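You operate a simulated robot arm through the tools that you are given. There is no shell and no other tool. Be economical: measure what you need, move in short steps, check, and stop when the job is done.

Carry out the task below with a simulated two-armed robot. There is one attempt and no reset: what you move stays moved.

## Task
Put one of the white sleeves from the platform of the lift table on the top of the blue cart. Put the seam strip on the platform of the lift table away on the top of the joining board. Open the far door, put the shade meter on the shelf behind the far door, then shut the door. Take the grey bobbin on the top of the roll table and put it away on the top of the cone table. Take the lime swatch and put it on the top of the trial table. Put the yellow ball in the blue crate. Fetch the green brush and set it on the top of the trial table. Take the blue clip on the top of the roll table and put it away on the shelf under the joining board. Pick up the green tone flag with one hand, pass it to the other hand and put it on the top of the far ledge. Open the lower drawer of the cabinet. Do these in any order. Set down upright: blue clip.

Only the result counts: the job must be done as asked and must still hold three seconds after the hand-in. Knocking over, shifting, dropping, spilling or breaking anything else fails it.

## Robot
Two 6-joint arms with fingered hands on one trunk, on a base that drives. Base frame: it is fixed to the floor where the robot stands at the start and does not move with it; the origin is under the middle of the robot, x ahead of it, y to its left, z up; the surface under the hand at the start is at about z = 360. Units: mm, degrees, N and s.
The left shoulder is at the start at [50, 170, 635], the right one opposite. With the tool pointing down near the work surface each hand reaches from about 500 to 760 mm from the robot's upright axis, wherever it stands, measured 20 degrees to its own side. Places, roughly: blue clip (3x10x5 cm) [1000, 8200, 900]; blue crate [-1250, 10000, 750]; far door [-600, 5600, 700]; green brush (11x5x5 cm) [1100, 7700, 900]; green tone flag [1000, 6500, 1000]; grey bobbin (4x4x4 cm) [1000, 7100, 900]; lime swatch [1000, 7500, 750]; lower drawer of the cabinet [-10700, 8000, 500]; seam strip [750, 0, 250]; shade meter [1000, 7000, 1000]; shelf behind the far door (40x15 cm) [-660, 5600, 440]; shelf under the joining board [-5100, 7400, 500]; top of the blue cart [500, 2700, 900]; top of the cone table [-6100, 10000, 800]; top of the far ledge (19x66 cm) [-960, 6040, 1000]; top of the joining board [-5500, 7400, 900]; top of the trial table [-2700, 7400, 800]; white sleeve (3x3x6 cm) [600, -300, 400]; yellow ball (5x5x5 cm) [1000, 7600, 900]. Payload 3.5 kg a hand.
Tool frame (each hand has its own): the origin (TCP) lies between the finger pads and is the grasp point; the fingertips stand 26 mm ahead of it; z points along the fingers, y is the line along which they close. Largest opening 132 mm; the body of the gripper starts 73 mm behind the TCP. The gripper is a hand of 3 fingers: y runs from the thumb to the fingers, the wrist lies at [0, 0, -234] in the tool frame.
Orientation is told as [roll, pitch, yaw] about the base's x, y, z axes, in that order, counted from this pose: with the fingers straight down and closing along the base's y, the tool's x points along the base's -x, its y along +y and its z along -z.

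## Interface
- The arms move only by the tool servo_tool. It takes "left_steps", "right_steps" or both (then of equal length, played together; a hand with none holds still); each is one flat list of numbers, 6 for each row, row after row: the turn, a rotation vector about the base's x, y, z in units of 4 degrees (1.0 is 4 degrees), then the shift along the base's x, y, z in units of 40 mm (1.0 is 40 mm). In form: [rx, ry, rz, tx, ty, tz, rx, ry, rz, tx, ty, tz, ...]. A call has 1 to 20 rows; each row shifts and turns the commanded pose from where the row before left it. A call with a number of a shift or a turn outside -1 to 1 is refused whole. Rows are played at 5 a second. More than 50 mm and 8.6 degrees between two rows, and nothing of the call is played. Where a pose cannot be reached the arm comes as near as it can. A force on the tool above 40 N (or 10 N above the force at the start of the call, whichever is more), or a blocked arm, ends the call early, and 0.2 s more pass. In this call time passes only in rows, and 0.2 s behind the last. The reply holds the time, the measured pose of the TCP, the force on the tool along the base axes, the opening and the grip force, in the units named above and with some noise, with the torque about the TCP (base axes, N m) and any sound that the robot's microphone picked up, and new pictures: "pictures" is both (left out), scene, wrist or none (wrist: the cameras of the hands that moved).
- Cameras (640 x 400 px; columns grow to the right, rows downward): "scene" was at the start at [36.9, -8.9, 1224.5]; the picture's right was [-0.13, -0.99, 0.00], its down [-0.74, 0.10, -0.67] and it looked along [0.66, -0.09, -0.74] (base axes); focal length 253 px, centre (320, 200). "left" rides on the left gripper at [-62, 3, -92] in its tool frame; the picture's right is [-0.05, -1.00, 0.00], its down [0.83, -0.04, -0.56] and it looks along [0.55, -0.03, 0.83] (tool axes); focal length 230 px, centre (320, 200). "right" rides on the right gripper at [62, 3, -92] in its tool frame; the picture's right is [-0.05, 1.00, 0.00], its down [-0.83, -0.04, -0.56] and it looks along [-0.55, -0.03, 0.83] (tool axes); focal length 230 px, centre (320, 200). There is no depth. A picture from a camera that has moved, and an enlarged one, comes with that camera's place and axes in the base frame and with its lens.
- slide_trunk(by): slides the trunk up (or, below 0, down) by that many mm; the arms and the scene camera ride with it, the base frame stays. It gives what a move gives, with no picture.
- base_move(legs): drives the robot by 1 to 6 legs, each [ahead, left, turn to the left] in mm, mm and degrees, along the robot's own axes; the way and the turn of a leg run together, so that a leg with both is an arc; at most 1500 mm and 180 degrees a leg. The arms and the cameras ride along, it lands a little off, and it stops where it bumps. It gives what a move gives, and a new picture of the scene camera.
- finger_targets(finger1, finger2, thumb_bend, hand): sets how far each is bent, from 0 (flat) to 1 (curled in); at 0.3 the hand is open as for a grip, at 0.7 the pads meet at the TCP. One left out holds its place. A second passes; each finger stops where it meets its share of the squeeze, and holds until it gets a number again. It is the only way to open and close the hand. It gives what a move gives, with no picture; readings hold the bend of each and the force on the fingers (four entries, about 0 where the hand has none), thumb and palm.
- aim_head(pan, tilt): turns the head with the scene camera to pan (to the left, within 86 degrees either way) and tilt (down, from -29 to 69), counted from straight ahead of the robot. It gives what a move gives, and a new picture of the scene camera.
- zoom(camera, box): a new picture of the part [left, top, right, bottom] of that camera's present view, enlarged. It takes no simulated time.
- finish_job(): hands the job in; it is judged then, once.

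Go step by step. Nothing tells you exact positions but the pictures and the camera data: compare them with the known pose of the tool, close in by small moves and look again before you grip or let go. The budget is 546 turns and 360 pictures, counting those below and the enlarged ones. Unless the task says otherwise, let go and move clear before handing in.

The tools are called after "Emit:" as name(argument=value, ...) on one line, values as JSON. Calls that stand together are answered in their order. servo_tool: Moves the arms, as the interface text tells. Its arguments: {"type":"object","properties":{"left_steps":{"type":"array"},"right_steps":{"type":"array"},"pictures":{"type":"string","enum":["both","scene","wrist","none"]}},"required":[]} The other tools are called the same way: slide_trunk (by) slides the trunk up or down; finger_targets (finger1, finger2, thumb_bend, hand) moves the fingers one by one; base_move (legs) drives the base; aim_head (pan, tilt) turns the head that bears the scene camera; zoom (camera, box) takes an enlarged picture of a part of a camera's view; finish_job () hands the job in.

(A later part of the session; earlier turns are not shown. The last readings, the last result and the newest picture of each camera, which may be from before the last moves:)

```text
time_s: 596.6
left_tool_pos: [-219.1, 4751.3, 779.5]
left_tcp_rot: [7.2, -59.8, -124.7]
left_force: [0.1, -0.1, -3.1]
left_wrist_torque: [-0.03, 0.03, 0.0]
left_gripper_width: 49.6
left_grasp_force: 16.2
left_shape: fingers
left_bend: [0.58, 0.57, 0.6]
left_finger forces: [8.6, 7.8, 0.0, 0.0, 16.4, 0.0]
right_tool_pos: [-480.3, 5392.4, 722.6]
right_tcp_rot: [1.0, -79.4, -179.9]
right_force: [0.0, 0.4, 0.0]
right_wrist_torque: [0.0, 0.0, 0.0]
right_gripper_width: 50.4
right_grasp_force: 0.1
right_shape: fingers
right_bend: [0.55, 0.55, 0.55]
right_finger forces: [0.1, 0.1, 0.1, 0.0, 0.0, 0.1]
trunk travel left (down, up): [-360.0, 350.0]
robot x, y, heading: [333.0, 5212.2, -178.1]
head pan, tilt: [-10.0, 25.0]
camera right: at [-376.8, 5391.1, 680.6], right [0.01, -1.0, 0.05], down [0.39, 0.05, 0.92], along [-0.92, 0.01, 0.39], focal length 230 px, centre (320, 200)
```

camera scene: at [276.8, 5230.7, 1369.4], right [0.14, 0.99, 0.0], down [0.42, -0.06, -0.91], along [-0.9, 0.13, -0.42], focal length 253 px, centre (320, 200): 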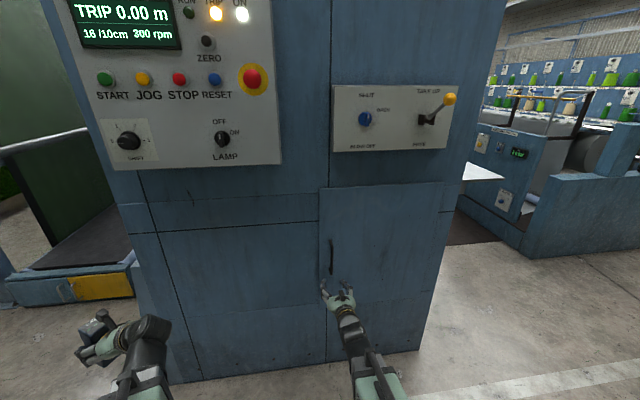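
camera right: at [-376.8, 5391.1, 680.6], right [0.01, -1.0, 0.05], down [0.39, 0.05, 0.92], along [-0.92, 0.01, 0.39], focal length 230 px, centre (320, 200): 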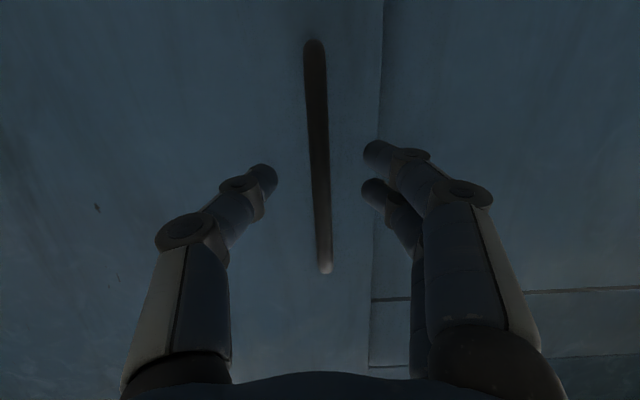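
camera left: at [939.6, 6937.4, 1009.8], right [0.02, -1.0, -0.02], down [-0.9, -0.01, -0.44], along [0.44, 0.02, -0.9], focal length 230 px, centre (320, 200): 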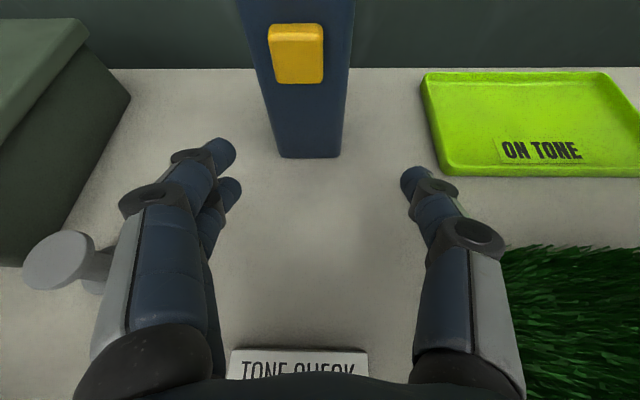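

Emit:
servo_tool(right_steps=[0, 0, 0, -0.25, 0, 0, 0, 0, 0, -0.2, 0, 0, 0, 0, 0, 0, 0, 0], pictures="wrist")

```text
time_s: 597.4
left_tool_pos: [-220.0, 4750.1, 779.6]
left_tcp_rot: [7.2, -59.8, -124.7]
left_force: [0.1, 0.3, -2.6]
left_wrist_torque: [0.0, -0.02, -0.03]
left_gripper_width: 49.5
left_grasp_force: 16.3
left_shape: fingers
left_bend: [0.58, 0.57, 0.6]
left_finger forces: [8.6, 7.9, 0.1, 0.0, 16.4, 0.1]
right_tool_pos: [-498.3, 5392.5, 722.6]
right_tcp_rot: [1.0, -79.5, -179.7]
right_force: [-0.4, 0.3, 0.6]
right_wrist_torque: [-0.03, 0.03, 0.01]
right_gripper_width: 50.3
right_grasp_force: 0.2
right_shape: fingers
right_bend: [0.55, 0.55, 0.55]
right_finger forces: [0.0, 0.0, 0.0, 0.0, 0.1, 0.1]
trunk travel left (down, up): [-360.0, 350.0]
robot x, y, heading: [328.5, 5213.3, -178.4]
head pan, tilt: [-10.0, 25.0]
camera right: at [-394.6, 5391.2, 680.7], right [0.01, -1.0, 0.05], down [0.39, 0.05, 0.92], along [-0.92, 0.01, 0.39], focal length 230 px, centre (320, 200)
```

right: 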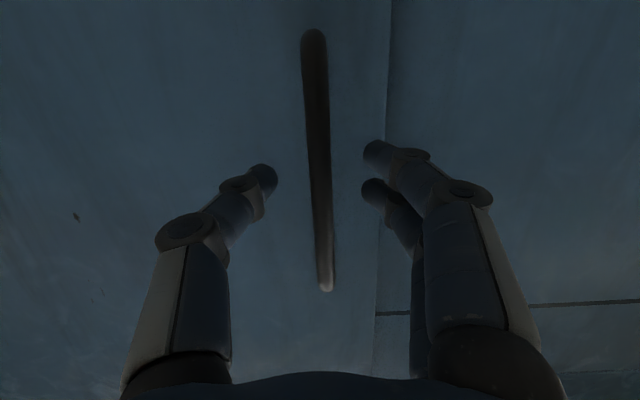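

Emit:
servo_tool(right_steps=[0, 0, 0, -0.2, 0, 0, 0, 0, 0, -0.15, 0, 0, 0, 0, 0, 0, 0, 0], pictures="none")

Emit:
finger_targets(hand="right", finger1=0.75, finger2=0.75, thumb_bend=0.75)

Emit:
zoom(camera="right", box=[160, 0, 480, 320])

```text
time_s: 598.2
left_tool_pos: [-219.4, 4752.0, 778.3]
left_tcp_rot: [7.2, -59.8, -124.8]
left_force: [0.5, 0.0, -2.1]
left_wrist_torque: [-0.02, -0.01, -0.02]
left_gripper_width: 49.6
left_grasp_force: 16.3
left_shape: fingers
left_bend: [0.58, 0.57, 0.6]
left_finger forces: [8.6, 7.8, 0.0, 0.0, 16.4, 0.1]
right_tool_pos: [-511.6, 5391.2, 723.2]
right_tcp_rot: [0.9, -79.4, -179.7]
right_force: [0.0, 0.2, -0.6]
right_wrist_torque: [0.06, 0.02, 0.02]
right_gripper_width: 50.5
right_grasp_force: 0.1
right_shape: fingers
right_bend: [0.55, 0.55, 0.55]
right_finger forces: [0.1, 0.1, 0.0, 0.1, 0.1, 0.0]
trunk travel left (down, up): [-360.0, 350.0]
robot x, y, heading: [332.4, 5216.4, -178.3]
head pan, tilt: [-10.0, 25.0]
```

```text
time_s: 599.2
left_tool_pos: [-219.5, 4751.4, 778.6]
left_tcp_rot: [7.2, -59.8, -124.7]
left_force: [0.0, -0.4, -2.5]
left_wrist_torque: [-0.02, 0.03, 0.0]
left_gripper_width: 49.5
left_grasp_force: 16.0
left_shape: fingers
left_bend: [0.58, 0.57, 0.6]
left_finger forces: [8.6, 7.7, 0.1, 0.0, 16.5, 0.0]
right_tool_pos: [-511.0, 5391.7, 723.2]
right_tcp_rot: [0.9, -79.5, -179.7]
right_force: [-1.5, 0.7, 0.9]
right_wrist_torque: [-0.03, 0.03, 0.0]
right_gripper_width: 0.1
right_grasp_force: 0.1
right_shape: fingers
right_bend: [0.74, 0.74, 0.73]
right_finger forces: [0.0, 0.0, 0.0, 0.1, 0.0, 0.0]
trunk travel left (down, up): [-360.0, 350.0]
robot x, y, heading: [330.4, 5217.0, -178.4]
head pan, tilt: [-10.0, 25.0]
```

```text
1.25 times, centred on (320, 160) of right
camera zoom: at [-408.4, 5390.7, 680.8], right [0.01, -1.0, 0.05], down [0.39, 0.05, 0.92], along [-0.92, 0.01, 0.39], focal length 288 px, centre (320, 250)
```

zoom: 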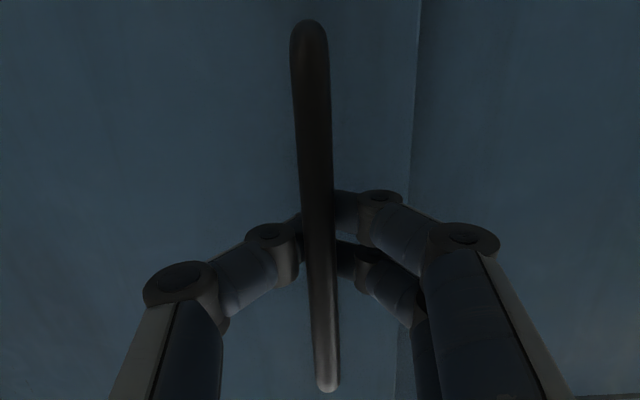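

The fingers closed behind the bar, so they hook the handle. I pull the door open by backing the base along the arc.

Emit:
base_move(legs=[[-75, -8, 0], [-75, -28, 0]])

Emit:
zoom(camera="right", box=[0, 0, 640, 400])

```text
time_s: 600.9
left_tool_pos: [-71.3, 4789.8, 781.2]
left_tcp_rot: [7.3, -59.8, -124.8]
left_force: [-0.1, -0.1, -2.0]
left_wrist_torque: [0.03, 0.01, 0.0]
left_gripper_width: 49.6
left_grasp_force: 16.6
left_shape: fingers
left_bend: [0.58, 0.57, 0.6]
left_finger forces: [8.8, 7.9, 0.1, 0.0, 16.6, 0.0]
right_tool_pos: [-363.9, 5431.1, 722.8]
right_tcp_rot: [0.8, -79.5, -179.8]
right_force: [-1.0, 2.0, 0.2]
right_wrist_torque: [0.03, 0.0, 0.02]
right_gripper_width: 0.4
right_grasp_force: 0.2
right_shape: fingers
right_bend: [0.74, 0.74, 0.73]
right_finger forces: [0.0, 0.1, 0.0, 0.0, 0.7, 0.0]
trunk travel left (down, up): [-360.0, 350.0]
robot x, y, heading: [477.9, 5256.0, -178.2]
head pan, tilt: [-10.0, 25.0]
camera scene: at [424.7, 5271.3, 1369.4], right [0.14, 0.99, 0.0], down [0.42, -0.06, -0.91], along [-0.9, 0.13, -0.42], focal length 253 px, centre (320, 200)
```

scene: 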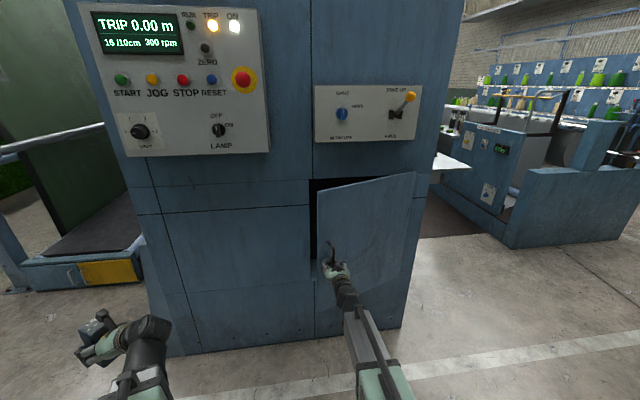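

```text
1.00 times, centred on (320, 200) of right (not enlarged: the box is as wide or as high as the picture)
camera zoom: at [-260.5, 5431.1, 680.7], right [0.01, -1.0, 0.05], down [0.39, 0.05, 0.92], along [-0.92, 0.01, 0.39], focal length 230 px, centre (320, 200)
```

zoom: 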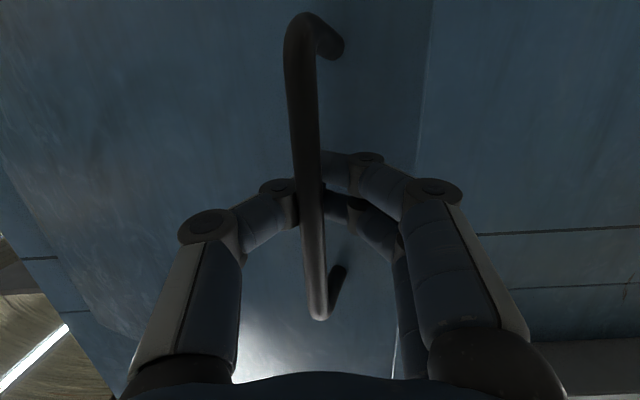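

The door is open ~20°. I pull a little more along the arc.

Emit:
base_move(legs=[[-50, -28, 0], [-45, -36, 0]])

Emit:
zoom(camera="right", box=[0, 0, 640, 400])

```text
time_s: 602.4
left_tool_pos: [23.3, 4856.7, 778.7]
left_tcp_rot: [7.2, -59.8, -124.6]
left_force: [1.7, -0.2, -2.2]
left_wrist_torque: [-0.01, 0.0, -0.03]
left_gripper_width: 49.7
left_grasp_force: 16.9
left_shape: fingers
left_bend: [0.58, 0.57, 0.6]
left_finger forces: [8.7, 7.8, 0.1, 0.0, 16.5, 0.1]
right_tool_pos: [-270.4, 5496.2, 723.4]
right_tcp_rot: [0.8, -79.5, -179.6]
right_force: [0.5, 0.3, -0.1]
right_wrist_torque: [-0.01, -0.03, 0.02]
right_gripper_width: 0.0
right_grasp_force: 0.7
right_shape: fingers
right_bend: [0.74, 0.74, 0.73]
right_finger forces: [0.1, 0.0, 0.0, 0.1, 0.6, 0.0]
trunk travel left (down, up): [-360.0, 350.0]
robot x, y, heading: [572.7, 5322.5, -178.1]
head pan, tilt: [-10.0, 25.0]
camera scene: at [517.9, 5337.9, 1369.4], right [0.14, 0.99, 0.0], down [0.42, -0.06, -0.91], along [-0.9, 0.13, -0.42], focal length 253 px, centre (320, 200)
```

scene: 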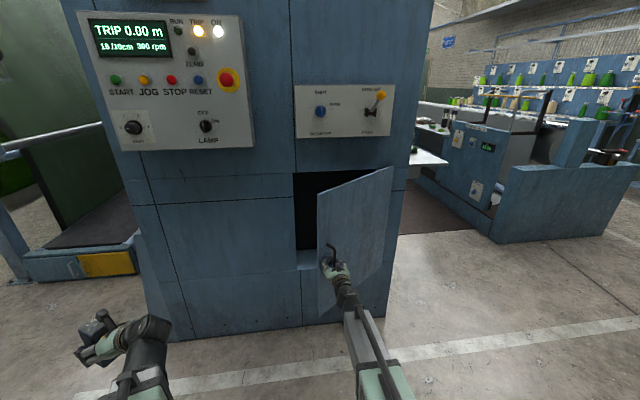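

```text
1.00 times, centred on (320, 200) of right (not enlarged: the box is as wide or as high as the picture)
camera zoom: at [-167.7, 5496.3, 680.8], right [0.01, -1.0, 0.05], down [0.39, 0.05, 0.92], along [-0.92, 0.01, 0.39], focal length 230 px, centre (320, 200)
```

zoom: 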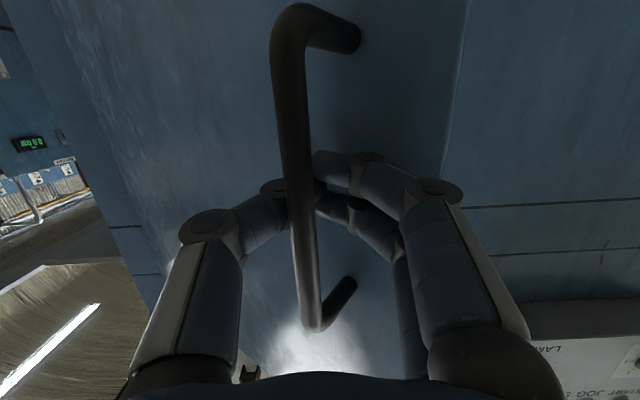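

The door is ~38° open. I release the handle, back out, go to the inner side of the door edge with a closed hand, and push it open by strafing.

Emit:
finger_targets(hand="right", finger1=0.5, finger2=0.5, thumb_bend=0.5)

Emit:
base_move(legs=[[-130, 0, 0], [0, 200, 0]])

Emit:
finger_targets(hand="right", finger1=0.8, finger2=0.8, thumb_bend=0.8)

```text
time_s: 603.4
left_tool_pos: [23.3, 4857.5, 778.3]
left_tcp_rot: [7.2, -59.8, -124.6]
left_force: [-0.1, 0.4, -2.2]
left_wrist_torque: [-0.03, -0.01, 0.02]
left_gripper_width: 49.4
left_grasp_force: 16.6
left_shape: fingers
left_bend: [0.58, 0.57, 0.6]
left_finger forces: [8.7, 7.9, 0.0, 0.0, 16.6, 0.0]
right_tool_pos: [-270.3, 5496.6, 724.1]
right_tcp_rot: [0.9, -79.4, -179.6]
right_force: [0.3, 0.4, 0.7]
right_wrist_torque: [0.04, 0.01, 0.01]
right_gripper_width: 67.2
right_grasp_force: 0.1
right_shape: fingers
right_bend: [0.5, 0.5, 0.5]
right_finger forces: [0.1, 0.0, 0.0, 0.0, 0.0, 0.0]
trunk travel left (down, up): [-360.0, 350.0]
robot x, y, heading: [567.2, 5319.0, -178.0]
head pan, tilt: [-10.0, 25.0]
```

```text
time_s: 605.9
left_tool_pos: [160.5, 4663.7, 779.6]
left_tcp_rot: [7.1, -59.7, -124.7]
left_force: [0.2, 0.1, -2.8]
left_wrist_torque: [0.01, -0.01, 0.01]
left_gripper_width: 49.6
left_grasp_force: 16.1
left_shape: fingers
left_bend: [0.58, 0.57, 0.6]
left_finger forces: [8.8, 7.9, 0.1, 0.0, 16.6, 0.0]
right_tool_pos: [-133.0, 5302.8, 723.1]
right_tcp_rot: [0.9, -79.4, -179.7]
right_force: [0.1, -0.3, 0.0]
right_wrist_torque: [0.01, -0.03, -0.03]
right_gripper_width: 67.2
right_grasp_force: 0.0
right_shape: fingers
right_bend: [0.5, 0.5, 0.5]
right_finger forces: [0.1, 0.1, 0.1, 0.1, 0.0, 0.0]
trunk travel left (down, up): [-360.0, 350.0]
robot x, y, heading: [708.2, 5129.6, -178.1]
head pan, tilt: [-10.0, 25.0]
camera scene: at [655.9, 5143.4, 1369.4], right [0.14, 0.99, 0.0], down [0.42, -0.06, -0.91], along [-0.9, 0.13, -0.42], focal length 253 px, centre (320, 200)
```

scene: 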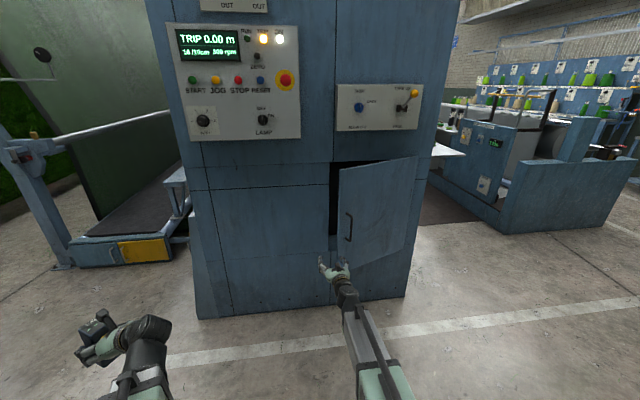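

```text
time_s: 606.9
left_tool_pos: [160.3, 4663.3, 778.4]
left_tcp_rot: [7.2, -59.8, -124.6]
left_force: [0.0, 0.4, -2.6]
left_wrist_torque: [-0.02, -0.02, 0.01]
left_gripper_width: 49.6
left_grasp_force: 17.1
left_shape: fingers
left_bend: [0.58, 0.57, 0.6]
left_finger forces: [8.7, 8.0, 0.1, 0.1, 16.6, 0.0]
right_tool_pos: [-132.6, 5302.7, 723.2]
right_tcp_rot: [0.9, -79.5, -179.7]
right_force: [-0.5, -0.5, 0.9]
right_wrist_torque: [-0.02, 0.0, 0.02]
right_gripper_width: 0.0
right_grasp_force: 0.1
right_shape: fingers
right_bend: [0.77, 0.77, 0.75]
right_finger forces: [0.0, 0.0, 0.0, 0.1, 0.1, 0.0]
trunk travel left (down, up): [-360.0, 350.0]
robot x, y, heading: [710.4, 5126.6, -178.2]
head pan, tilt: [-10.0, 25.0]
```

Emit:
base_move(legs=[[250, 25, 0]])

Emit:
base_move(legs=[[0, -200, 0]])

```text
time_s: 608.7
left_tool_pos: [-88.5, 4628.4, 778.8]
left_tcp_rot: [7.2, -59.7, -124.4]
left_force: [0.3, -0.6, -2.0]
left_wrist_torque: [0.0, 0.06, -0.02]
left_gripper_width: 49.7
left_grasp_force: 16.8
left_shape: fingers
left_bend: [0.58, 0.57, 0.6]
left_finger forces: [8.7, 7.9, 0.1, 0.0, 16.6, 0.0]
right_tool_pos: [-382.4, 5267.2, 724.0]
right_tcp_rot: [0.9, -79.4, -179.5]
right_force: [-0.5, 0.1, 0.1]
right_wrist_torque: [0.01, 0.0, 0.0]
right_gripper_width: 0.0
right_grasp_force: 0.2
right_shape: fingers
right_bend: [0.77, 0.77, 0.75]
right_finger forces: [0.0, 0.1, 0.0, 0.0, 0.1, 0.1]
trunk travel left (down, up): [-360.0, 350.0]
robot x, y, heading: [456.4, 5092.0, -177.9]
head pan, tilt: [-10.0, 25.0]
camera scene: at [406.5, 5110.2, 1369.4], right [0.14, 0.99, 0.0], down [0.42, -0.06, -0.91], along [-0.9, 0.13, -0.42], focal length 253 px, centre (320, 200)
```

scene: 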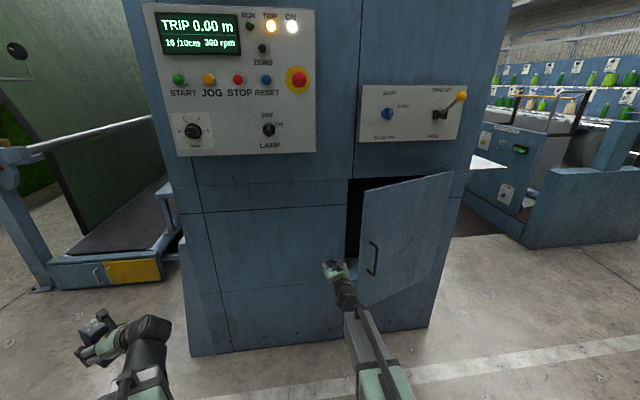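

```text
time_s: 610.3
left_tool_pos: [-93.8, 4827.8, 779.4]
left_tcp_rot: [7.2, -59.8, -124.4]
left_force: [-0.4, 0.0, -2.9]
left_wrist_torque: [-0.02, 0.0, 0.0]
left_gripper_width: 49.9
left_grasp_force: 16.6
left_shape: fingers
left_bend: [0.58, 0.57, 0.6]
left_finger forces: [8.6, 7.9, 0.1, 0.0, 16.6, 0.1]
right_tool_pos: [-391.0, 5465.7, 723.2]
right_tcp_rot: [0.8, -79.4, -179.3]
right_force: [0.0, 0.5, -0.2]
right_wrist_torque: [0.0, 0.03, 0.02]
right_gripper_width: 0.1
right_grasp_force: 0.1
right_shape: fingers
right_bend: [0.78, 0.77, 0.77]
right_finger forces: [0.0, 0.1, 0.0, 0.0, 0.1, 0.0]
trunk travel left (down, up): [-360.0, 350.0]
robot x, y, heading: [454.1, 5292.7, -177.7]
head pan, tilt: [-10.0, 25.0]
camera scene: at [399.3, 5309.7, 1369.4], right [0.14, 0.99, 0.0], down [0.42, -0.06, -0.91], along [-0.9, 0.12, -0.42], focal length 253 px, centre (320, 200)
```

scene: 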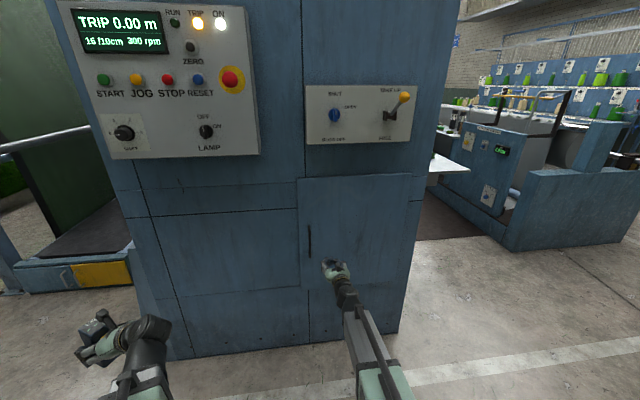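

The door swung shut because my fingertips were in front of its edge. I hook the handle again, pull further, and this time go deeper behind the edge.

Emit:
base_move(legs=[[0, 72, 0]])

Emit:
finger_targets(hand="right", finger1=0.55, finger2=0.55, thumb_bend=0.55)

Emit:
zoom(camera="right", box=[0, 0, 640, 400])

```text
time_s: 611.3
left_tool_pos: [-91.2, 4755.7, 778.9]
left_tcp_rot: [7.3, -59.8, -124.5]
left_force: [0.5, -0.7, -2.2]
left_wrist_torque: [-0.01, -0.01, 0.03]
left_gripper_width: 49.5
left_grasp_force: 16.8
left_shape: fingers
left_bend: [0.58, 0.57, 0.6]
left_finger forces: [8.7, 7.9, 0.0, 0.1, 16.6, 0.0]
right_tool_pos: [-387.2, 5393.7, 724.9]
right_tcp_rot: [0.9, -79.5, -179.4]
right_force: [-0.1, -1.0, 0.5]
right_wrist_torque: [-0.03, -0.02, -0.01]
right_gripper_width: 0.0
right_grasp_force: 0.1
right_shape: fingers
right_bend: [0.78, 0.77, 0.77]
right_finger forces: [0.1, 0.1, 0.0, 0.0, 0.0, 0.0]
trunk travel left (down, up): [-360.0, 350.0]
robot x, y, heading: [450.1, 5217.8, -178.0]
head pan, tilt: [-10.0, 25.0]
camera scene: at [401.9, 5237.3, 1369.4], right [0.14, 0.99, 0.0], down [0.42, -0.06, -0.91], along [-0.9, 0.12, -0.42], focal length 253 px, centre (320, 200)
```

scene: 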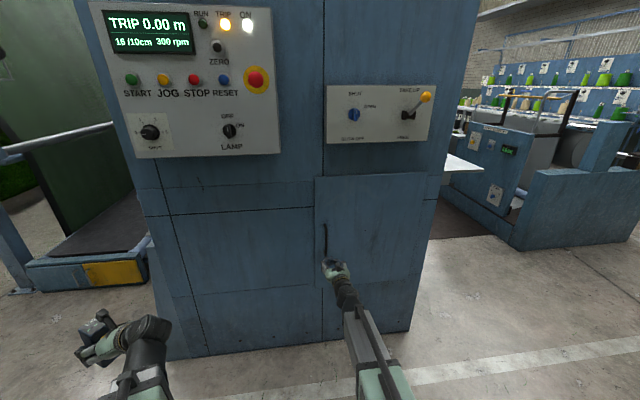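

```text
time_s: 612.3
left_tool_pos: [-91.3, 4755.6, 778.2]
left_tcp_rot: [7.2, -59.8, -124.5]
left_force: [0.8, -0.2, -3.2]
left_wrist_torque: [0.02, 0.0, -0.02]
left_gripper_width: 49.4
left_grasp_force: 16.6
left_shape: fingers
left_bend: [0.58, 0.57, 0.6]
left_finger forces: [8.7, 8.0, 0.1, 0.1, 16.6, 0.1]
right_tool_pos: [-387.8, 5393.3, 723.4]
right_tcp_rot: [0.9, -79.5, -179.6]
right_force: [0.3, -0.1, 0.1]
right_wrist_torque: [0.0, -0.02, -0.06]
right_gripper_width: 50.3
right_grasp_force: 0.1
right_shape: fingers
right_bend: [0.55, 0.55, 0.55]
right_finger forces: [0.0, 0.0, 0.0, 0.1, 0.0, 0.0]
trunk travel left (down, up): [-360.0, 350.0]
robot x, y, heading: [456.1, 5223.4, -177.9]
head pan, tilt: [-10.0, 25.0]
```

```text
1.00 times, centred on (320, 200) of right (not enlarged: the box is as wide or as high as the picture)
camera zoom: at [-284.2, 5393.7, 680.8], right [0.02, -1.0, 0.05], down [0.39, 0.06, 0.92], along [-0.92, 0.01, 0.39], focal length 230 px, centre (320, 200)
```

zoom: 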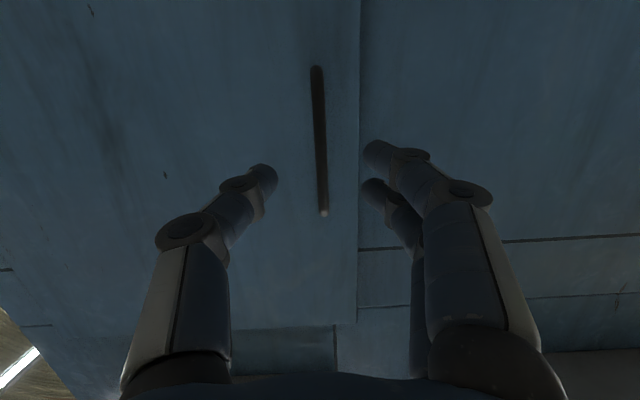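

Emit:
base_move(legs=[[122, -5, 0]])

Emit:
finger_targets(hand="right", finger1=0.75, finger2=0.75, thumb_bend=0.75)

Emit:
zoom(camera="right", box=[160, 0, 480, 320])

```text
time_s: 613.6
left_tool_pos: [-211.4, 4753.8, 778.2]
left_tcp_rot: [7.2, -59.7, -124.3]
left_force: [0.1, 0.5, -2.3]
left_wrist_torque: [0.03, -0.02, 0.01]
left_gripper_width: 49.5
left_grasp_force: 16.6
left_shape: fingers
left_bend: [0.58, 0.57, 0.6]
left_finger forces: [8.7, 7.9, 0.0, 0.1, 16.6, 0.0]
right_tool_pos: [-507.6, 5392.6, 723.3]
right_tcp_rot: [1.0, -79.4, -179.5]
right_force: [0.1, 0.3, 0.3]
right_wrist_torque: [0.02, 0.02, 0.01]
right_gripper_width: 50.5
right_grasp_force: 0.0
right_shape: fingers
right_bend: [0.55, 0.55, 0.55]
right_finger forces: [0.1, 0.0, 0.1, 0.0, 0.0, 0.0]
trunk travel left (down, up): [-360.0, 350.0]
robot x, y, heading: [332.7, 5228.0, -177.9]
head pan, tilt: [-10.0, 25.0]
camera scene: at [282.3, 5237.8, 1369.4], right [0.14, 0.99, 0.0], down [0.42, -0.06, -0.91], along [-0.9, 0.12, -0.42], focal length 253 px, centre (320, 200)
```

scene: 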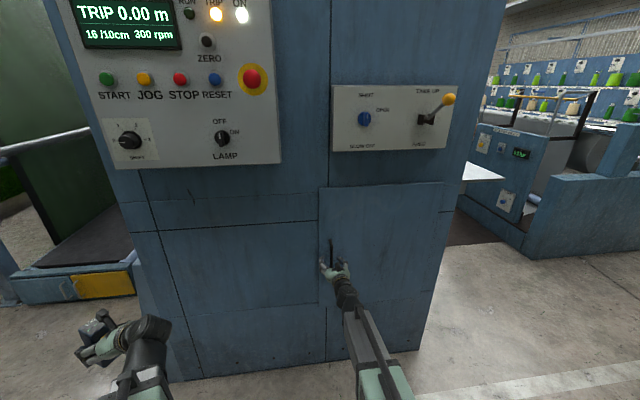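

```text
time_s: 614.6
left_tool_pos: [-210.4, 4754.8, 778.9]
left_tcp_rot: [7.1, -59.7, -124.3]
left_force: [-0.5, 0.4, -2.6]
left_wrist_torque: [-0.03, 0.01, 0.05]
left_gripper_width: 49.6
left_grasp_force: 16.5
left_shape: fingers
left_bend: [0.58, 0.57, 0.6]
left_finger forces: [8.7, 7.9, 0.0, 0.1, 16.6, 0.1]
right_tool_pos: [-507.2, 5391.5, 723.5]
right_tcp_rot: [1.0, -79.4, -179.4]
right_force: [-1.1, -0.8, 0.4]
right_wrist_torque: [0.02, 0.05, 0.02]
right_gripper_width: 0.0
right_grasp_force: 1.7
right_shape: fingers
right_bend: [0.74, 0.74, 0.73]
right_finger forces: [2.9, 0.0, 0.0, 0.0, 0.1, 0.0]
trunk travel left (down, up): [-360.0, 350.0]
robot x, y, heading: [333.8, 5221.3, -177.6]
head pan, tilt: [-10.0, 25.0]
```

```text
1.25 times, centred on (320, 160) of right
camera zoom: at [-404.3, 5392.3, 680.7], right [0.02, -1.0, 0.05], down [0.39, 0.06, 0.92], along [-0.92, 0.0, 0.39], focal length 288 px, centre (320, 250)
```

zoom: 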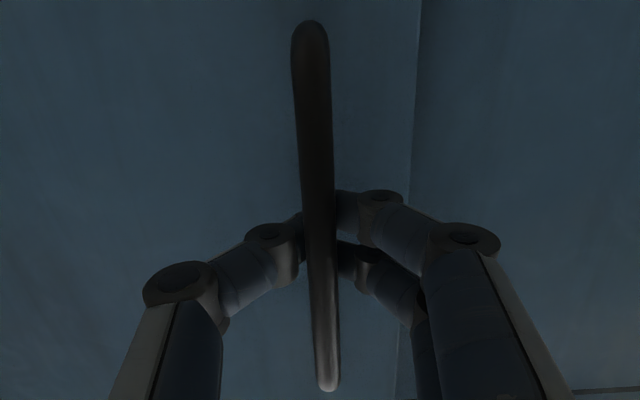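

Emit:
base_move(legs=[[-75, -8, 0], [-75, -28, 0], [-50, -28, 0], [-45, -36, 0], [-45, -60, 0]])

Emit:
zoom(camera="right", box=[0, 0, 640, 400])

```text
time_s: 618.0
left_tool_pos: [78.0, 4925.9, 779.4]
left_tcp_rot: [7.2, -59.6, -124.2]
left_force: [0.7, 0.1, -1.5]
left_wrist_torque: [0.0, 0.03, -0.01]
left_gripper_width: 49.5
left_grasp_force: 16.7
left_shape: fingers
left_bend: [0.58, 0.57, 0.6]
left_finger forces: [8.7, 7.8, 0.0, 0.0, 16.6, 0.1]
right_tool_pos: [-220.8, 5563.4, 722.2]
right_tcp_rot: [0.9, -79.5, -179.3]
right_force: [0.4, 1.0, 0.1]
right_wrist_torque: [0.01, -0.03, 0.01]
right_gripper_width: 0.1
right_grasp_force: 0.1
right_shape: fingers
right_bend: [0.74, 0.74, 0.73]
right_finger forces: [0.1, 0.0, 0.0, 0.1, 0.1, 0.0]
trunk travel left (down, up): [-360.0, 350.0]
robot x, y, heading: [624.8, 5394.6, -177.8]
head pan, tilt: [-10.0, 25.0]
camera scene: at [569.7, 5410.2, 1369.4], right [0.13, 0.99, 0.0], down [0.42, -0.06, -0.91], along [-0.9, 0.12, -0.42], focal length 253 px, centre (320, 200)
```

scene: 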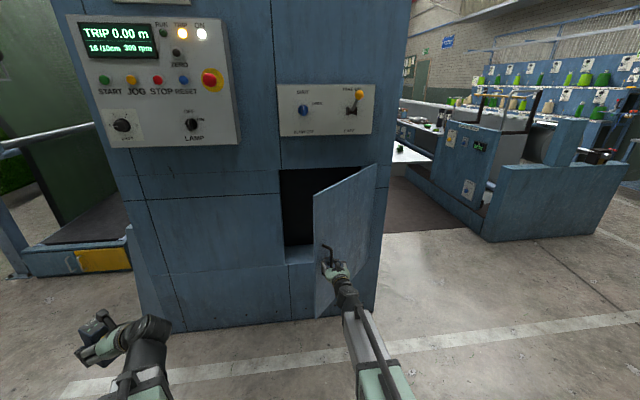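

```text
1.00 times, centred on (320, 200) of right (not enlarged: the box is as wide or as high as the picture)
camera zoom: at [-117.2, 5563.5, 680.8], right [0.02, -1.0, 0.05], down [0.39, 0.06, 0.92], along [-0.92, 0.0, 0.39], focal length 230 px, centre (320, 200)
```

zoom: 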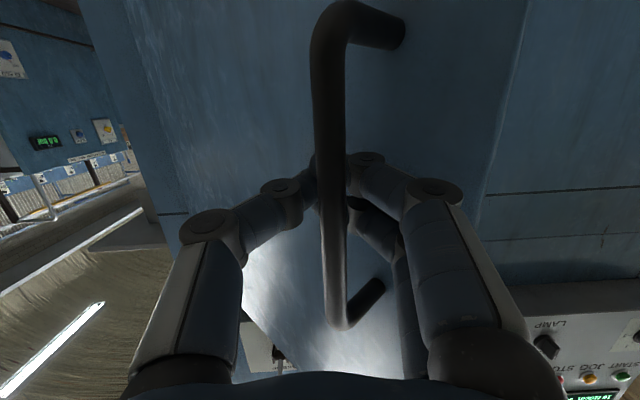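

Open ~45°. I release gently with a small finger opening and back straight off.

Emit:
finger_targets(hand="right", finger1=0.6, finger2=0.6, thumb_bend=0.6)

Emit:
base_move(legs=[[-110, 0, 0]])

```text
time_s: 619.0
left_tool_pos: [78.3, 4924.4, 779.2]
left_tcp_rot: [7.2, -59.8, -124.3]
left_force: [-0.3, 0.2, -2.8]
left_wrist_torque: [-0.03, 0.03, -0.02]
left_gripper_width: 49.6
left_grasp_force: 16.9
left_shape: fingers
left_bend: [0.58, 0.57, 0.6]
left_finger forces: [8.7, 7.9, 0.1, 0.0, 16.6, 0.1]
right_tool_pos: [-221.2, 5563.7, 723.2]
right_tcp_rot: [1.0, -79.5, -179.4]
right_force: [0.3, 0.2, 0.3]
right_wrist_torque: [0.01, 0.02, 0.0]
right_gripper_width: 34.2
right_grasp_force: 0.1
right_shape: fingers
right_bend: [0.6, 0.6, 0.6]
right_finger forces: [0.1, 0.0, 0.0, 0.1, 0.0, 0.1]
trunk travel left (down, up): [-360.0, 350.0]
robot x, y, heading: [623.7, 5392.9, -177.9]
head pan, tilt: [-10.0, 25.0]
```

```text
time_s: 620.2
left_tool_pos: [190.4, 4930.6, 778.8]
left_tcp_rot: [7.1, -59.6, -124.1]
left_force: [0.4, 0.0, -2.1]
left_wrist_torque: [-0.04, 0.02, -0.01]
left_gripper_width: 49.6
left_grasp_force: 17.2
left_shape: fingers
left_bend: [0.58, 0.57, 0.6]
left_finger forces: [8.7, 7.8, 0.0, 0.0, 16.6, 0.1]
right_tool_pos: [-108.8, 5567.6, 724.0]
right_tcp_rot: [1.0, -79.5, -179.3]
right_force: [-0.6, 0.8, 0.0]
right_wrist_torque: [0.02, 0.0, 0.02]
right_gripper_width: 34.9
right_grasp_force: 0.0
right_shape: fingers
right_bend: [0.6, 0.6, 0.6]
right_finger forces: [0.1, 0.0, 0.0, 0.1, 0.0, 0.1]
trunk travel left (down, up): [-360.0, 350.0]
robot x, y, heading: [735.2, 5396.7, -177.7]
head pan, tilt: [-10.0, 25.0]
camera scene: at [682.0, 5414.7, 1369.4], right [0.13, 0.99, 0.0], down [0.42, -0.06, -0.91], along [-0.9, 0.12, -0.42], focal length 253 px, centre (320, 200)
```

scene: 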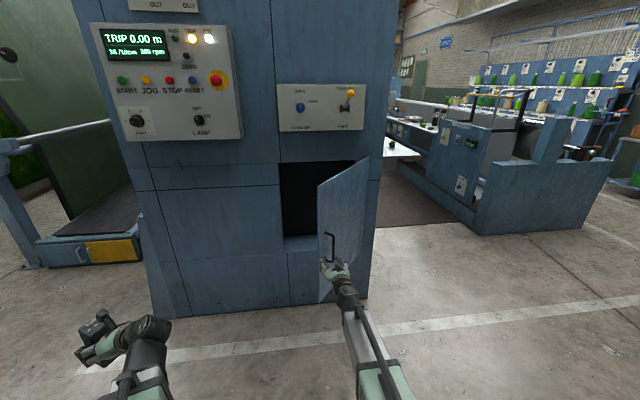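

The door stays at ~45°. I close the hand, go round the edge to the inner side, and push it open by strafing right.

Emit:
finger_targets(hand="right", finger1=0.8, finger2=0.8, thumb_bend=0.8)

Emit:
base_move(legs=[[0, 250, -2], [310, 0, 0]])

Emit:
base_move(legs=[[0, -150, 0]])

```text
time_s: 621.2
left_tool_pos: [190.6, 4929.6, 778.5]
left_tcp_rot: [7.2, -59.9, -124.2]
left_force: [-0.2, 0.6, -3.6]
left_wrist_torque: [-0.01, -0.02, 0.0]
left_gripper_width: 49.6
left_grasp_force: 16.3
left_shape: fingers
left_bend: [0.58, 0.57, 0.6]
left_finger forces: [8.7, 7.8, 0.0, 0.0, 16.6, 0.1]
right_tool_pos: [-108.0, 5567.0, 722.8]
right_tcp_rot: [1.0, -79.5, -179.3]
right_force: [-0.1, 0.6, -0.3]
right_wrist_torque: [-0.01, -0.02, 0.01]
right_gripper_width: 0.0
right_grasp_force: 0.1
right_shape: fingers
right_bend: [0.77, 0.77, 0.75]
right_finger forces: [0.0, 0.1, 0.1, 0.0, 0.0, 0.0]
trunk travel left (down, up): [-360.0, 350.0]
robot x, y, heading: [737.3, 5402.1, -178.0]
head pan, tilt: [-10.0, 25.0]
```

```text
time_s: 624.7
left_tool_pos: [-123.5, 4690.2, 778.3]
left_tcp_rot: [7.2, -59.7, -125.8]
left_force: [0.1, -0.9, -2.3]
left_wrist_torque: [0.0, 0.02, -0.01]
left_gripper_width: 49.7
left_grasp_force: 17.0
left_shape: fingers
left_bend: [0.58, 0.57, 0.6]
left_finger forces: [8.7, 7.9, 0.0, 0.0, 16.6, 0.0]
right_tool_pos: [-404.9, 5335.2, 724.3]
right_tcp_rot: [1.0, -79.5, 179.1]
right_force: [-0.6, -0.4, -0.3]
right_wrist_torque: [-0.01, -0.01, 0.0]
right_gripper_width: 0.0
right_grasp_force: 0.1
right_shape: fingers
right_bend: [0.77, 0.77, 0.75]
right_finger forces: [0.1, 0.0, 0.0, 0.0, 0.0, 0.0]
trunk travel left (down, up): [-360.0, 350.0]
robot x, y, heading: [431.9, 5143.6, -179.3]
head pan, tilt: [-10.0, 25.0]
camera scene: at [380.9, 5159.8, 1369.4], right [0.16, 0.99, 0.0], down [0.42, -0.07, -0.91], along [-0.89, 0.15, -0.42], focal length 253 px, centre (320, 200)
```

scene: 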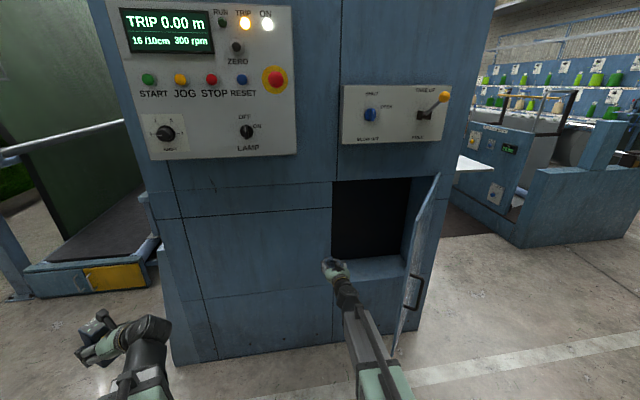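

```text
time_s: 626.1
left_tool_pos: [-127.8, 4840.8, 778.0]
left_tcp_rot: [7.3, -59.7, -126.1]
left_force: [-0.2, -0.1, -2.1]
left_wrist_torque: [0.01, 0.02, -0.02]
left_gripper_width: 49.6
left_grasp_force: 16.1
left_shape: fingers
left_bend: [0.58, 0.57, 0.6]
left_finger forces: [8.7, 7.9, 0.0, 0.0, 16.6, 0.0]
right_tool_pos: [-406.0, 5487.6, 722.6]
right_tcp_rot: [1.0, -79.4, 178.8]
right_force: [0.2, -0.2, -0.6]
right_wrist_torque: [-0.02, 0.0, -0.02]
right_gripper_width: 0.0
right_grasp_force: 0.0
right_shape: fingers
right_bend: [0.77, 0.77, 0.76]
right_finger forces: [0.1, 0.0, 0.0, 0.1, 0.1, 0.0]
trunk travel left (down, up): [-360.0, 350.0]
robot x, y, heading: [428.5, 5288.7, -179.6]
head pan, tilt: [-10.0, 25.0]
camera scene: at [379.5, 5309.1, 1369.4], right [0.17, 0.99, 0.0], down [0.42, -0.07, -0.91], along [-0.89, 0.15, -0.42], focal length 253 px, centre (320, 200)
```

scene: 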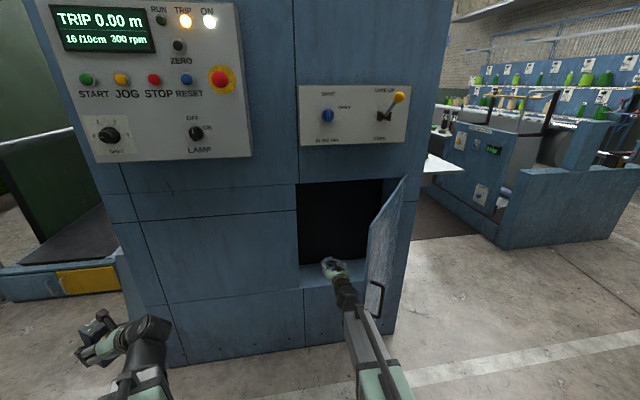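

It works; I continue pushing.

Emit:
base_move(legs=[[0, -190, 0]])

```text
time_s: 627.8
left_tool_pos: [-122.0, 5027.1, 781.4]
left_tcp_rot: [6.7, -59.7, -125.7]
left_force: [0.3, -0.3, -2.4]
left_wrist_torque: [0.02, -0.02, -0.01]
left_gripper_width: 49.6
left_grasp_force: 16.7
left_shape: fingers
left_bend: [0.58, 0.57, 0.6]
left_finger forces: [8.7, 7.9, 0.0, 0.0, 16.7, 0.0]
right_tool_pos: [-346.5, 5660.8, 717.4]
right_tcp_rot: [2.6, -78.2, 177.9]
right_force: [0.0, 0.2, 0.0]
right_wrist_torque: [-0.02, 0.0, 0.02]
right_gripper_width: 0.0
right_grasp_force: 0.1
right_shape: fingers
right_bend: [0.77, 0.77, 0.76]
right_finger forces: [0.0, 0.0, 0.0, 0.1, 0.0, 0.1]
trunk travel left (down, up): [-360.0, 350.0]
robot x, y, heading: [435.1, 5479.5, -179.7]
head pan, tilt: [-10.0, 25.0]
stopped in leg 1: the robot was blocked; the commanded pose is now the measured one
camera scene: at [388.2, 5492.9, 1370.8], right [0.17, 0.99, 0.0], down [0.41, -0.07, -0.91], along [-0.9, 0.15, -0.42], focal length 253 px, centre (320, 200)
```

scene: 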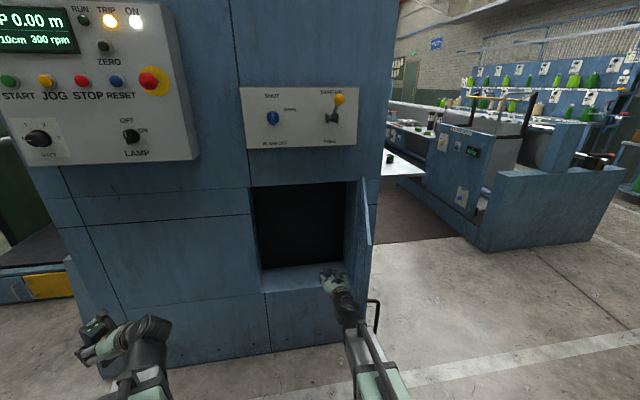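

The door is fully open (~90°). I ease off and look inside.

Emit:
base_move(legs=[[0, 40, 0], [-150, 0, 0]])

Emit:
zoom(camera="scene", box=[220, 150, 420, 290])

```text
time_s: 629.6
left_tool_pos: [27.6, 4988.2, 777.7]
left_tcp_rot: [7.2, -59.7, -126.1]
left_force: [0.2, -0.5, -2.3]
left_wrist_torque: [-0.01, -0.03, -0.04]
left_gripper_width: 49.4
left_grasp_force: 16.5
left_shape: fingers
left_bend: [0.58, 0.57, 0.6]
left_finger forces: [8.6, 7.8, 0.0, 0.1, 16.7, 0.0]
right_tool_pos: [-200.6, 5621.5, 711.4]
right_tcp_rot: [3.2, -77.9, 177.5]
right_force: [-0.4, -0.6, 0.2]
right_wrist_torque: [0.01, -0.02, 0.02]
right_gripper_width: 0.2
right_grasp_force: 0.1
right_shape: fingers
right_bend: [0.77, 0.77, 0.76]
right_finger forces: [0.0, 0.0, 0.0, 0.0, 0.0, 0.1]
trunk travel left (down, up): [-360.0, 350.0]
robot x, y, heading: [587.2, 5438.1, -179.4]
head pan, tilt: [-10.0, 25.0]
camera scene: at [534.5, 5455.7, 1369.4], right [0.17, 0.99, 0.0], down [0.42, -0.07, -0.91], along [-0.89, 0.15, -0.42], focal length 253 px, centre (320, 200)
```

scene: 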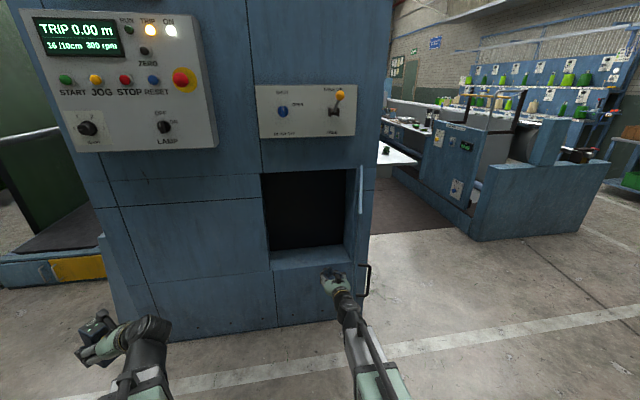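

```text
2.86 times, centred on (320, 220) of scene
camera zoom: at [534.5, 5455.7, 1369.4], right [0.17, 0.99, 0.0], down [0.42, -0.07, -0.91], along [-0.89, 0.15, -0.42], focal length 723 px, centre (320, 143)
```

zoom: 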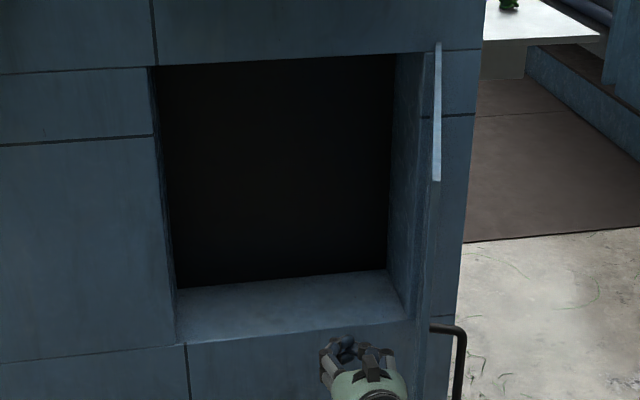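

The shelf is at z≈447, x −565…−740, y 5373…5830, opening tall. I re-aim the left hand with the meter forward and retract the right.

Emit:
servo_tool(left_steps=[0, 0, -1, -0.23, 0.65, 0, 0, 0, -1, -0.23, 0.65, 0, 0, 0, -1, -0.23, 0.65, 0, 0, 0, -1, -0.23, 0.65, 0, 0, 0, -1, -0.23, 0.65, 0, 0, 0, -1, -0.23, 0.65, -0.4, 0, 0, -1, -0.23, 0.65, -0.4, 0, 0, -1, -0.23, 0.65, -0.4, 0, 0, -1, -0.23, 0.65, -0.4, 0, 0, -1, -0.23, 0.65, -0.4, 0, 0, -1, -0.23, 0.65, -0.4, 0, 0, -1, -0.23, 0.65, -0.4, 0, 0, -1, -0.23, 0.65, -0.4, 0, 0, -1, -0.23, 0.6, -0.4, 0, 0, -0.5, -0.23, 0.6, -0.4], right_steps=[0, 0, 0, 0.5, 0.4, 0, 0, 0, 0, 0.5, 0.4, 0, 0, 0, 0, 0.5, 0.4, 0, 0, 0, 0, 0, 0, 0, 0, 0, 0, 0, 0, 0, 0, 0, 0, 0, 0, 0, 0, 0, 0, 0, 0, 0, 0, 0, 0, 0, 0, 0, 0, 0, 0, 0, 0, 0, 0, 0, 0, 0, 0, 0, 0, 0, 0, 0, 0, 0, 0, 0, 0, 0, 0, 0, 0, 0, 0, 0, 0, 0, 0, 0, 0, 0, 0, 0, 0, 0, 0, 0, 0, 0], pictures="both")

```text
time_s: 632.8
left_tool_pos: [-125.8, 5374.0, 619.7]
left_tcp_rot: [7.1, -59.7, 175.9]
left_force: [-0.1, 0.3, -2.7]
left_wrist_torque: [0.0, -0.01, -0.01]
left_gripper_width: 49.5
left_grasp_force: 16.7
left_shape: fingers
left_bend: [0.58, 0.57, 0.6]
left_finger forces: [8.8, 8.0, 0.0, 0.0, 16.8, 0.0]
left hand out of reach, approached as far as the arm can: row 2, 3, 5
right_tool_pos: [-138.8, 5669.1, 711.3]
right_tcp_rot: [3.3, -77.8, 177.5]
right_force: [0.4, 0.6, 0.3]
right_wrist_torque: [-0.01, -0.01, 0.01]
right_gripper_width: 0.0
right_grasp_force: 0.0
right_shape: fingers
right_bend: [0.77, 0.77, 0.76]
right_finger forces: [0.0, 0.0, 0.1, 0.0, 0.0, 0.2]
trunk travel left (down, up): [-360.0, 350.0]
robot x, y, heading: [584.5, 5439.6, -179.6]
head pan, tilt: [-10.0, 25.0]
camera scene: at [534.4, 5455.8, 1369.4], right [0.17, 0.99, 0.0], down [0.42, -0.07, -0.91], along [-0.89, 0.15, -0.42], focal length 253 px, centre (320, 200)
camera right: at [-34.9, 5667.1, 671.4], right [0.0, -1.0, 0.06], down [0.37, 0.06, 0.93], along [-0.93, 0.02, 0.37], focal length 230 px, centre (320, 200)
camera left: at [-75.8, 5377.5, 720.1], right [-0.06, 1.0, -0.02], down [0.9, 0.05, -0.44], along [-0.44, -0.04, -0.9], focal length 230 px, centre (320, 200)
```

scene: 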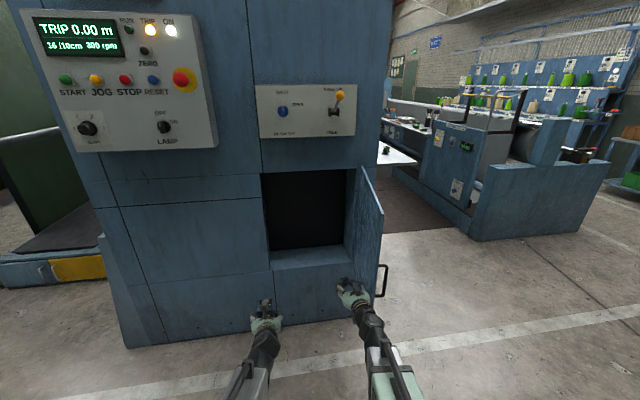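
right: 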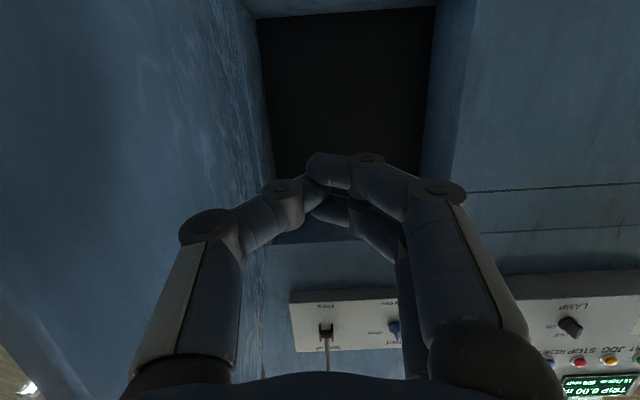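
left: 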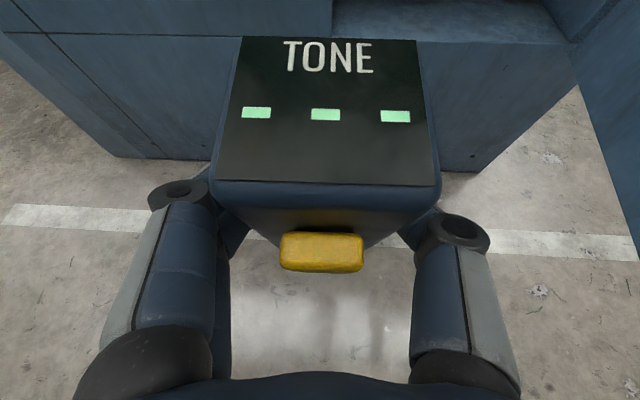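

The door stays at ~80°. I move the right hand slightly away, drive forward, and extend the left arm into the compartment.

Emit:
servo_tool(left_steps=[0, 0, 0, 0, 0.65, -0.5, 0, 0, 0, 0, 0.65, -0.5, 0, 0, 0, 0, 0, -0.3], right_steps=[0, 0, 0, 0, -0.5, 0.5, 0, 0, 0, 0, -0.5, 0.5, 0, 0, 0, 0, 0, 0.5], pictures="none")

Emit:
base_move(legs=[[355, -35, 0]])

Emit:
zoom(camera="left", box=[0, 0, 640, 400])

```text
time_s: 633.6
left_tool_pos: [-128.8, 5426.2, 568.6]
left_tcp_rot: [7.2, -59.7, 175.8]
left_force: [0.3, -0.5, -2.9]
left_wrist_torque: [-0.04, 0.02, -0.01]
left_gripper_width: 49.5
left_grasp_force: 17.3
left_shape: fingers
left_bend: [0.58, 0.57, 0.6]
left_finger forces: [8.6, 7.9, 0.1, 0.1, 16.7, 0.0]
right_tool_pos: [-140.5, 5629.1, 771.2]
right_tcp_rot: [3.1, -77.9, 177.5]
right_force: [0.7, 0.5, 0.5]
right_wrist_torque: [-0.04, 0.0, -0.05]
right_gripper_width: 0.2
right_grasp_force: 0.0
right_shape: fingers
right_bend: [0.77, 0.77, 0.76]
right_finger forces: [0.1, 0.0, 0.0, 0.1, 0.0, 0.1]
trunk travel left (down, up): [-360.0, 350.0]
robot x, y, heading: [588.9, 5437.1, -179.7]
head pan, tilt: [-10.0, 25.0]
```

```text
time_s: 636.0
left_tool_pos: [-490.0, 5462.5, 568.7]
left_tcp_rot: [7.2, -59.8, 175.6]
left_force: [-0.9, -0.9, -2.2]
left_wrist_torque: [0.0, -0.02, -0.03]
left_gripper_width: 49.3
left_grasp_force: 16.5
left_shape: fingers
left_bend: [0.58, 0.57, 0.6]
left_finger forces: [8.7, 7.9, 0.0, 0.0, 16.6, 0.0]
right_tool_pos: [-501.7, 5667.9, 772.5]
right_tcp_rot: [3.2, -77.8, 177.2]
right_force: [0.2, 0.3, 0.0]
right_wrist_torque: [0.06, 0.01, 0.0]
right_gripper_width: 0.0
right_grasp_force: 0.1
right_shape: fingers
right_bend: [0.77, 0.77, 0.76]
right_finger forces: [0.0, 0.0, 0.0, 0.0, 0.1, 0.0]
trunk travel left (down, up): [-360.0, 350.0]
robot x, y, heading: [223.6, 5472.1, -179.9]
head pan, tilt: [-10.0, 25.0]
camera scene: at [171.4, 5489.9, 1369.4], right [0.17, 0.99, 0.0], down [0.42, -0.07, -0.91], along [-0.89, 0.16, -0.42], focal length 253 px, centre (320, 200)
```

scene: 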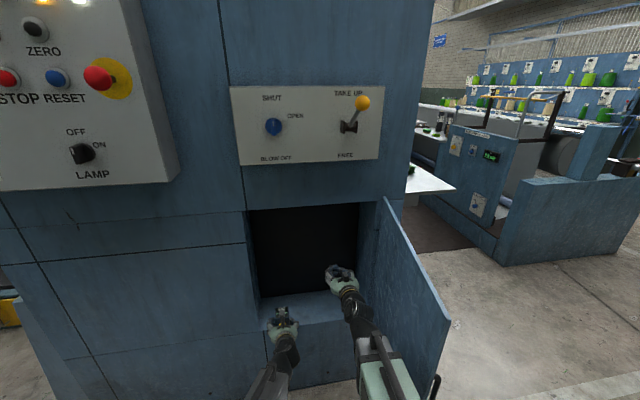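

```text
1.00 times, centred on (320, 200) of left (not enlarged: the box is as wide or as high as the picture)
camera zoom: at [-441.2, 5466.7, 668.9], right [-0.06, 1.0, -0.02], down [0.9, 0.04, -0.44], along [-0.44, -0.04, -0.9], focal length 230 px, centre (320, 200)
```

zoom: 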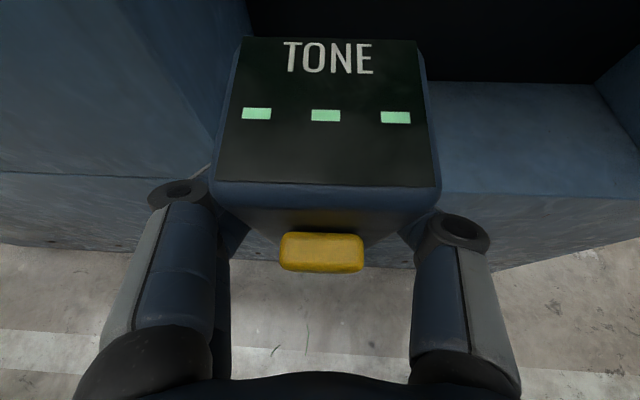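

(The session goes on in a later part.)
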